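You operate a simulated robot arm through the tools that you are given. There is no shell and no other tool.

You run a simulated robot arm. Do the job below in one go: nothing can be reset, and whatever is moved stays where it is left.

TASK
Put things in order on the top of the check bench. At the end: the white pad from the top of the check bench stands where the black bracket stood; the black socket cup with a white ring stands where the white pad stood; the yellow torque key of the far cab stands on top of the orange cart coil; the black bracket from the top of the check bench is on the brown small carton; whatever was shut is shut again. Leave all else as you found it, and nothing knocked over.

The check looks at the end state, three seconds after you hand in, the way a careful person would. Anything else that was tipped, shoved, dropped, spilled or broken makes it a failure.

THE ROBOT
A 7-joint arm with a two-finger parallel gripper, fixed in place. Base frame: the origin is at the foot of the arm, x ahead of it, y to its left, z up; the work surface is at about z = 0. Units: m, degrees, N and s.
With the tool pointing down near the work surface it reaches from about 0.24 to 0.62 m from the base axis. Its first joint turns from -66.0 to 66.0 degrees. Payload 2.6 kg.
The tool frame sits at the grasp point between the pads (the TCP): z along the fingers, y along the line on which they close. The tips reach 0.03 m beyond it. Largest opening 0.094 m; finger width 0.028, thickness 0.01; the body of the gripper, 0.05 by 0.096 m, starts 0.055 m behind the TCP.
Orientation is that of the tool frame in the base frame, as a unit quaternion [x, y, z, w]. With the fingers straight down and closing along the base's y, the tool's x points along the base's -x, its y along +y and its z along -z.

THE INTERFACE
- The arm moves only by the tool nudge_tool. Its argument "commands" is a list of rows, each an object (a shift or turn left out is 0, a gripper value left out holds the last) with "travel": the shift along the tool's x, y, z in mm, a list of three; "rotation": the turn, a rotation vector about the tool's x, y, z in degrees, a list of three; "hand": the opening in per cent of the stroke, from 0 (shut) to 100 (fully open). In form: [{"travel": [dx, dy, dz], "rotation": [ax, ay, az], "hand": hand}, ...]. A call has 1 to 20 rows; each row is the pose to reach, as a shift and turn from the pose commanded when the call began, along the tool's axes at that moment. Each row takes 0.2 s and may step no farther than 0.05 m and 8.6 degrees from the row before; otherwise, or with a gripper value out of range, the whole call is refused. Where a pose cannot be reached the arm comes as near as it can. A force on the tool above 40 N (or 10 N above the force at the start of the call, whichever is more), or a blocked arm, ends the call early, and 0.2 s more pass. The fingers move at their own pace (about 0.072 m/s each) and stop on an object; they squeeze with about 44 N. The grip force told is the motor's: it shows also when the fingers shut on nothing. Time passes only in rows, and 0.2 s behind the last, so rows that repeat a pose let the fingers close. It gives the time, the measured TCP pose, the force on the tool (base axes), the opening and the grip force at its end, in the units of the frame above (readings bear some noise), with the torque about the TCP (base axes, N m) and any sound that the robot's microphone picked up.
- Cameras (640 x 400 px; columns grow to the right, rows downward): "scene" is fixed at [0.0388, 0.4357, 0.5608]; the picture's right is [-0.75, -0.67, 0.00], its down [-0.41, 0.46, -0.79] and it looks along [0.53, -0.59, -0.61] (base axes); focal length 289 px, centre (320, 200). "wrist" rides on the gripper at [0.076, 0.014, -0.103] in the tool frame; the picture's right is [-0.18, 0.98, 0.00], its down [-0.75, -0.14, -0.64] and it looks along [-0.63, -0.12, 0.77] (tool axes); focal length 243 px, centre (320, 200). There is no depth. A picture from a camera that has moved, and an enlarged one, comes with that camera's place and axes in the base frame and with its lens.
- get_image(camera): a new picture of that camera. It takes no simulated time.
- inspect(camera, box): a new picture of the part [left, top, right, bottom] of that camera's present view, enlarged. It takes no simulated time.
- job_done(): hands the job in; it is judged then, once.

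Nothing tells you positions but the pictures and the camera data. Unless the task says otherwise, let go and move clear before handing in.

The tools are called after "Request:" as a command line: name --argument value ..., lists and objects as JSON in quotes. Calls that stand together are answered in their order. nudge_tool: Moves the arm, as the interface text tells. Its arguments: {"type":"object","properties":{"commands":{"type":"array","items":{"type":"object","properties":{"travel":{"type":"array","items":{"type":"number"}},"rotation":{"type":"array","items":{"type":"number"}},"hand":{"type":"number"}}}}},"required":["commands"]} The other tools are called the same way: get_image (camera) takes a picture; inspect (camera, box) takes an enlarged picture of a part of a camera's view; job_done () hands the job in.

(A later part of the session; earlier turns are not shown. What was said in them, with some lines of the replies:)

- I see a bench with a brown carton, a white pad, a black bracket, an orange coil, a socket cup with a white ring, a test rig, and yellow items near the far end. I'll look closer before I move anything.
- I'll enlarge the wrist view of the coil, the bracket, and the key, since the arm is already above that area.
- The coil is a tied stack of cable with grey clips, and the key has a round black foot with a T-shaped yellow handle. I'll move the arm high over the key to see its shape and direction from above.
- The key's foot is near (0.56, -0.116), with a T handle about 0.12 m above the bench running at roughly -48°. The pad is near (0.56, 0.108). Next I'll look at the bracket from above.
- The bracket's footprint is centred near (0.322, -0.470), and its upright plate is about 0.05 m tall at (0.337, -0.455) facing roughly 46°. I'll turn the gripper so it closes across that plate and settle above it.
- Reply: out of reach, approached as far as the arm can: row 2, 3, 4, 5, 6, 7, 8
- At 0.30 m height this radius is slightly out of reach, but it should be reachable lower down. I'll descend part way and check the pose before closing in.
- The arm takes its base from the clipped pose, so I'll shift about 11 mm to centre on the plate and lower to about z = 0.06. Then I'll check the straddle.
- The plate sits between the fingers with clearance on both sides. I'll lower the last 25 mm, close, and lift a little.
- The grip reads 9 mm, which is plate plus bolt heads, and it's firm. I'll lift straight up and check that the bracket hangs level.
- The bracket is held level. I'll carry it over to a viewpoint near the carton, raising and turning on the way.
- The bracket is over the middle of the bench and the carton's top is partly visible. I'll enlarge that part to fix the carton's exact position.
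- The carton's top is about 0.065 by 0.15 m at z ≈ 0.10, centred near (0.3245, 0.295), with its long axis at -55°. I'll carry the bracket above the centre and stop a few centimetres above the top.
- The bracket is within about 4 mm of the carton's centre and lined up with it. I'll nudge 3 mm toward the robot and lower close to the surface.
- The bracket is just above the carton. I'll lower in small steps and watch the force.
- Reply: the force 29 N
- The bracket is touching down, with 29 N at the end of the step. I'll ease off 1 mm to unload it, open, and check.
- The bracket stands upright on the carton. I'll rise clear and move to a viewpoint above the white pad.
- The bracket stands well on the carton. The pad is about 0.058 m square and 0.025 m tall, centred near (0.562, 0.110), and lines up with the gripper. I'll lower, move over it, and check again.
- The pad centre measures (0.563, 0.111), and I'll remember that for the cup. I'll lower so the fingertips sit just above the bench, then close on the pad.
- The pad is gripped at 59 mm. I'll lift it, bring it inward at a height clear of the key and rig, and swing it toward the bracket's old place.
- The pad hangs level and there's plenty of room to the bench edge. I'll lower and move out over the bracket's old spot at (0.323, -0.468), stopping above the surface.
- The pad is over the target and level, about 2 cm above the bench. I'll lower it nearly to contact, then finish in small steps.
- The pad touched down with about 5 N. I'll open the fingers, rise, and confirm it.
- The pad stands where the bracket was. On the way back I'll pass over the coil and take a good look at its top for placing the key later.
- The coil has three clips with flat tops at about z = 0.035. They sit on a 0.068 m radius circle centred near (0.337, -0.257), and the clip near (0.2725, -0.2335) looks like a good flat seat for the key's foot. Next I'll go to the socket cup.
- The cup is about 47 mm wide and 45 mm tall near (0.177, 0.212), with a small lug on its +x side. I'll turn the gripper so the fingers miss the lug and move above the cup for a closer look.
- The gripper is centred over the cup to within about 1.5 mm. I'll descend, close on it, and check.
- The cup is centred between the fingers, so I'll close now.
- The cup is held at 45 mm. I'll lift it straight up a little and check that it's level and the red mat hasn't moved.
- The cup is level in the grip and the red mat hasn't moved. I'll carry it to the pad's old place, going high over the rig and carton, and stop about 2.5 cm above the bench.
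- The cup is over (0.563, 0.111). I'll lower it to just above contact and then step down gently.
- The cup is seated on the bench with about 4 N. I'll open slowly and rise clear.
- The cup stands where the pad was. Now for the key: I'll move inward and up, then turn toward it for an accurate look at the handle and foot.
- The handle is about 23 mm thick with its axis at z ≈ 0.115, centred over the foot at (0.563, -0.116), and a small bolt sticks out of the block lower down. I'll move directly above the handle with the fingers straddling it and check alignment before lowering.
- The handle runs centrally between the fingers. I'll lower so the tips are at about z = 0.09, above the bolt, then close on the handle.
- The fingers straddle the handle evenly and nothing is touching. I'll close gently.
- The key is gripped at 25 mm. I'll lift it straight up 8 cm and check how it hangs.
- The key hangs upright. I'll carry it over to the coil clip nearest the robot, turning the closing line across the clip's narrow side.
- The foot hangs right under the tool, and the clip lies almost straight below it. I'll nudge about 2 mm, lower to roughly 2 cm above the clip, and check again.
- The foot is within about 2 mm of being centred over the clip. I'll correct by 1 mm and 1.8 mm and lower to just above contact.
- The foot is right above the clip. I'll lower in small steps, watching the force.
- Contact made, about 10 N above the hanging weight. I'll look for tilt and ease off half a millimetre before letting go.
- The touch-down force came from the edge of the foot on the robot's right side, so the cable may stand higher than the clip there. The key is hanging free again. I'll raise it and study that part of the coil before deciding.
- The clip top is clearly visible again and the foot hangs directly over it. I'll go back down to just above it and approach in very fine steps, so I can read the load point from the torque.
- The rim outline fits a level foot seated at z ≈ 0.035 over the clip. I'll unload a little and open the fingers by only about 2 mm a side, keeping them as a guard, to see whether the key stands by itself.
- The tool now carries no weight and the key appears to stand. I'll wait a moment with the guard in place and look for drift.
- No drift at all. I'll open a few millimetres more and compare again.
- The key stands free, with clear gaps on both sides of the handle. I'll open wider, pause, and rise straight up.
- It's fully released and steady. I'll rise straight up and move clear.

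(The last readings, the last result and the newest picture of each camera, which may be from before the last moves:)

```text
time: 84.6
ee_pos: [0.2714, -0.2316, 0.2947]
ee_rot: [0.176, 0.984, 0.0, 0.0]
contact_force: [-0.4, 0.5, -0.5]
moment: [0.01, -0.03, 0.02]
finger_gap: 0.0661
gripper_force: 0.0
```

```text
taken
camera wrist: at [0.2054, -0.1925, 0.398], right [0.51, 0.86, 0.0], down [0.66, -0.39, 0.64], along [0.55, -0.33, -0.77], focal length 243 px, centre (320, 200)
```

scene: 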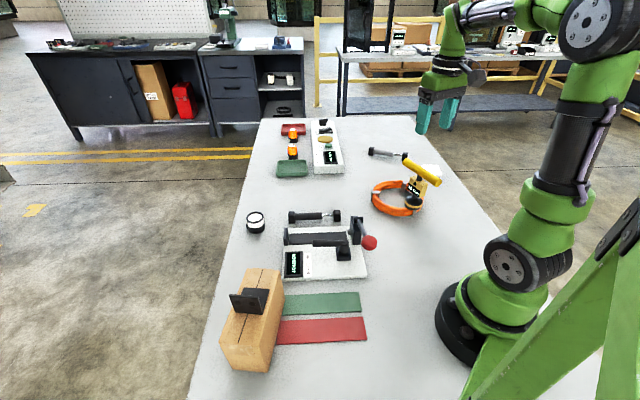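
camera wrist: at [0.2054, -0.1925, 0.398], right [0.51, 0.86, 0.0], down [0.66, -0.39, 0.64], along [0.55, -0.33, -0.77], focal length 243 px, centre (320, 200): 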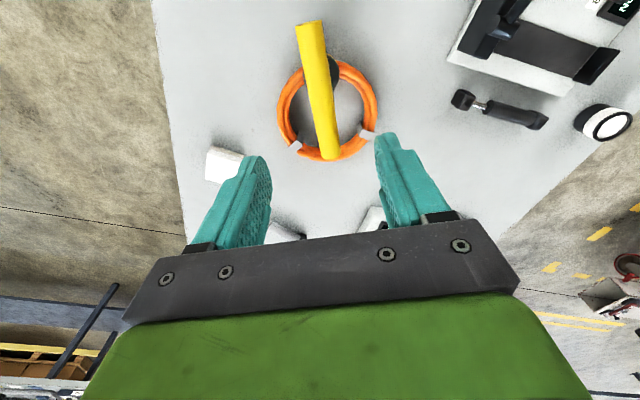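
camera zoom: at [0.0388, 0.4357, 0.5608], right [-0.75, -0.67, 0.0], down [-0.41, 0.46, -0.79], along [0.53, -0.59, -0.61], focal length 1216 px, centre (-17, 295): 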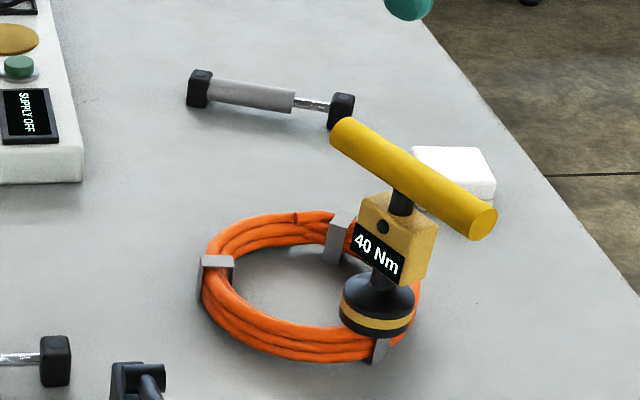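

The key stands on the coil and the gripper is clear. I'll let a couple of seconds pass and check everything once more.

Request:
nudge_tool --commands '[{"travel": [0, 0, 0]}, {"travel": [0, 0, 0]}, {"travel": [0, 0, 0]}, {"travel": [0, 0, 0]}, {"travel": [0, 0, 0]}, {"travel": [0, 0, 0]}, {"travel": [0, 0, 0]}, {"travel": [0, 0, 0]}, {"travel": [0, 0, 0]}, {"travel": [0, 0, 0]}, {"travel": [0, 0, 0]}, {"travel": [0, 0, 0]}, {"travel": [0, 0, 0]}, {"travel": [0, 0, 0]}, {"travel": [0, 0, 0]}]'

Request:
inspect --camera "scene" --box '[350, 130, 450, 225]'

Request:
inspect --camera "scene" --box '[200, 200, 400, 385]'

Request:
inspect --camera "scene" --box '[240, 100, 440, 225]'

Request:
inspect --camera "scene" --box '[398, 190, 428, 215]'

```text
time: 87.8
ee_pos: [0.2725, -0.2331, 0.2936]
ee_rot: [0.176, 0.984, 0.0, 0.0]
contact_force: [-0.8, -0.5, -0.1]
moment: [0.01, 0.03, -0.02]
finger_gap: 0.0658
gripper_force: 0.1
```

```text
4.21 times, centred on (400, 178) of scene
camera zoom: at [0.0388, 0.4357, 0.5608], right [-0.75, -0.67, 0.0], down [-0.41, 0.46, -0.79], along [0.53, -0.59, -0.61], focal length 1216 px, centre (-17, 295)
```

zoom: 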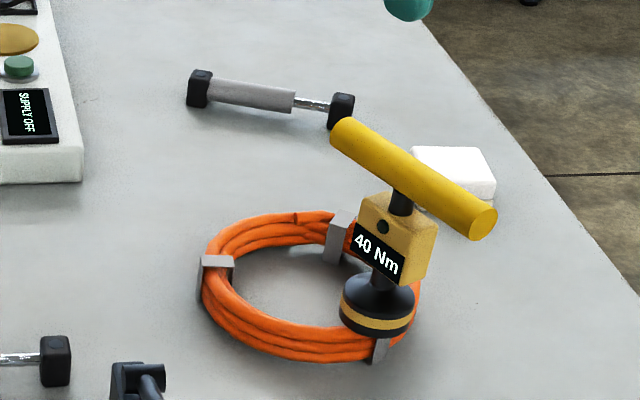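

```text
2.16 times, centred on (300, 292) of scene
camera zoom: at [0.0388, 0.4357, 0.5608], right [-0.75, -0.67, 0.0], down [-0.41, 0.46, -0.79], along [0.53, -0.59, -0.61], focal length 624 px, centre (363, 0)
```

zoom: 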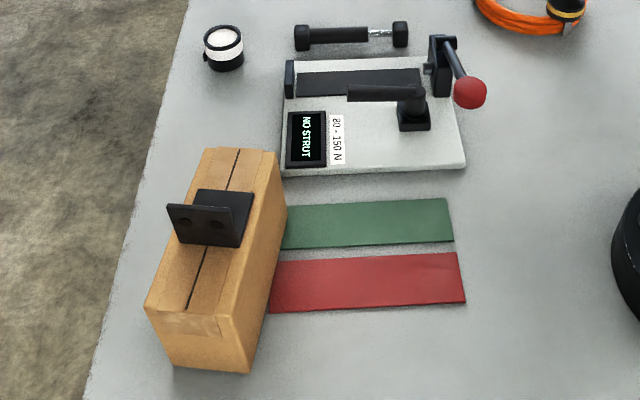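

```text
3.20 times, centred on (340, 162) of scene
camera zoom: at [0.0388, 0.4357, 0.5608], right [-0.75, -0.67, 0.0], down [-0.41, 0.46, -0.79], along [0.53, -0.59, -0.61], focal length 924 px, centre (256, 320)
```

zoom: 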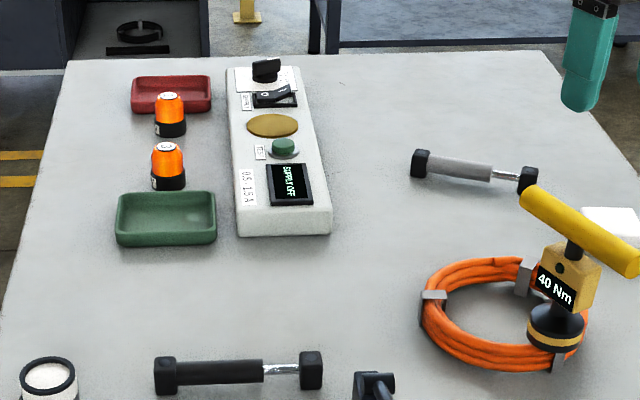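

```text
16.00 times, centred on (413, 202) of scene
camera zoom: at [0.0388, 0.4357, 0.5608], right [-0.75, -0.67, 0.0], down [-0.41, 0.46, -0.79], along [0.53, -0.59, -0.61], focal length 4621 px, centre (-1168, 160)
```

zoom: 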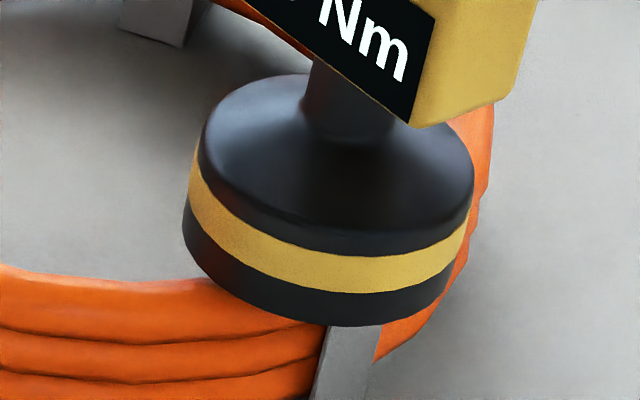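

All four items are placed and steady:
- **Bracket:** on the carton.
- **Pad:** at the bracket's old spot.
- **Cup:** at the pad's old spot.
- **Key:** upright on the coil, with no drift over about three seconds.

Nothing else has moved, nothing was opened, and the gripper is clear, so I'm handing in.

Request:
job_done

```text
The job is handed in.
```

I handed the job in with all four items placed and the gripper clear. Nothing tipped or drifted in the roughly three seconds I watched before handing in.

- **Black bracket:** it stands upright on top of the brown carton, near the middle.
- **White pad:** it stands where the bracket stood, at about (0.323, -0.468).
- **Socket cup:** it stands where the pad stood, at about (0.563, 0.111).
- **Yellow torque key:** it stands on the orange coil. The coil's middle is open, so I set the key's foot on the flat clip nearest the robot, not at the coil's centre.

Nothing was shut at the start that I had to open. In the last pictures, everything else on the bench was where I found it. On first contact the key's foot pressed on one edge, so I opened the fingers in small steps; it stayed in place on its own.
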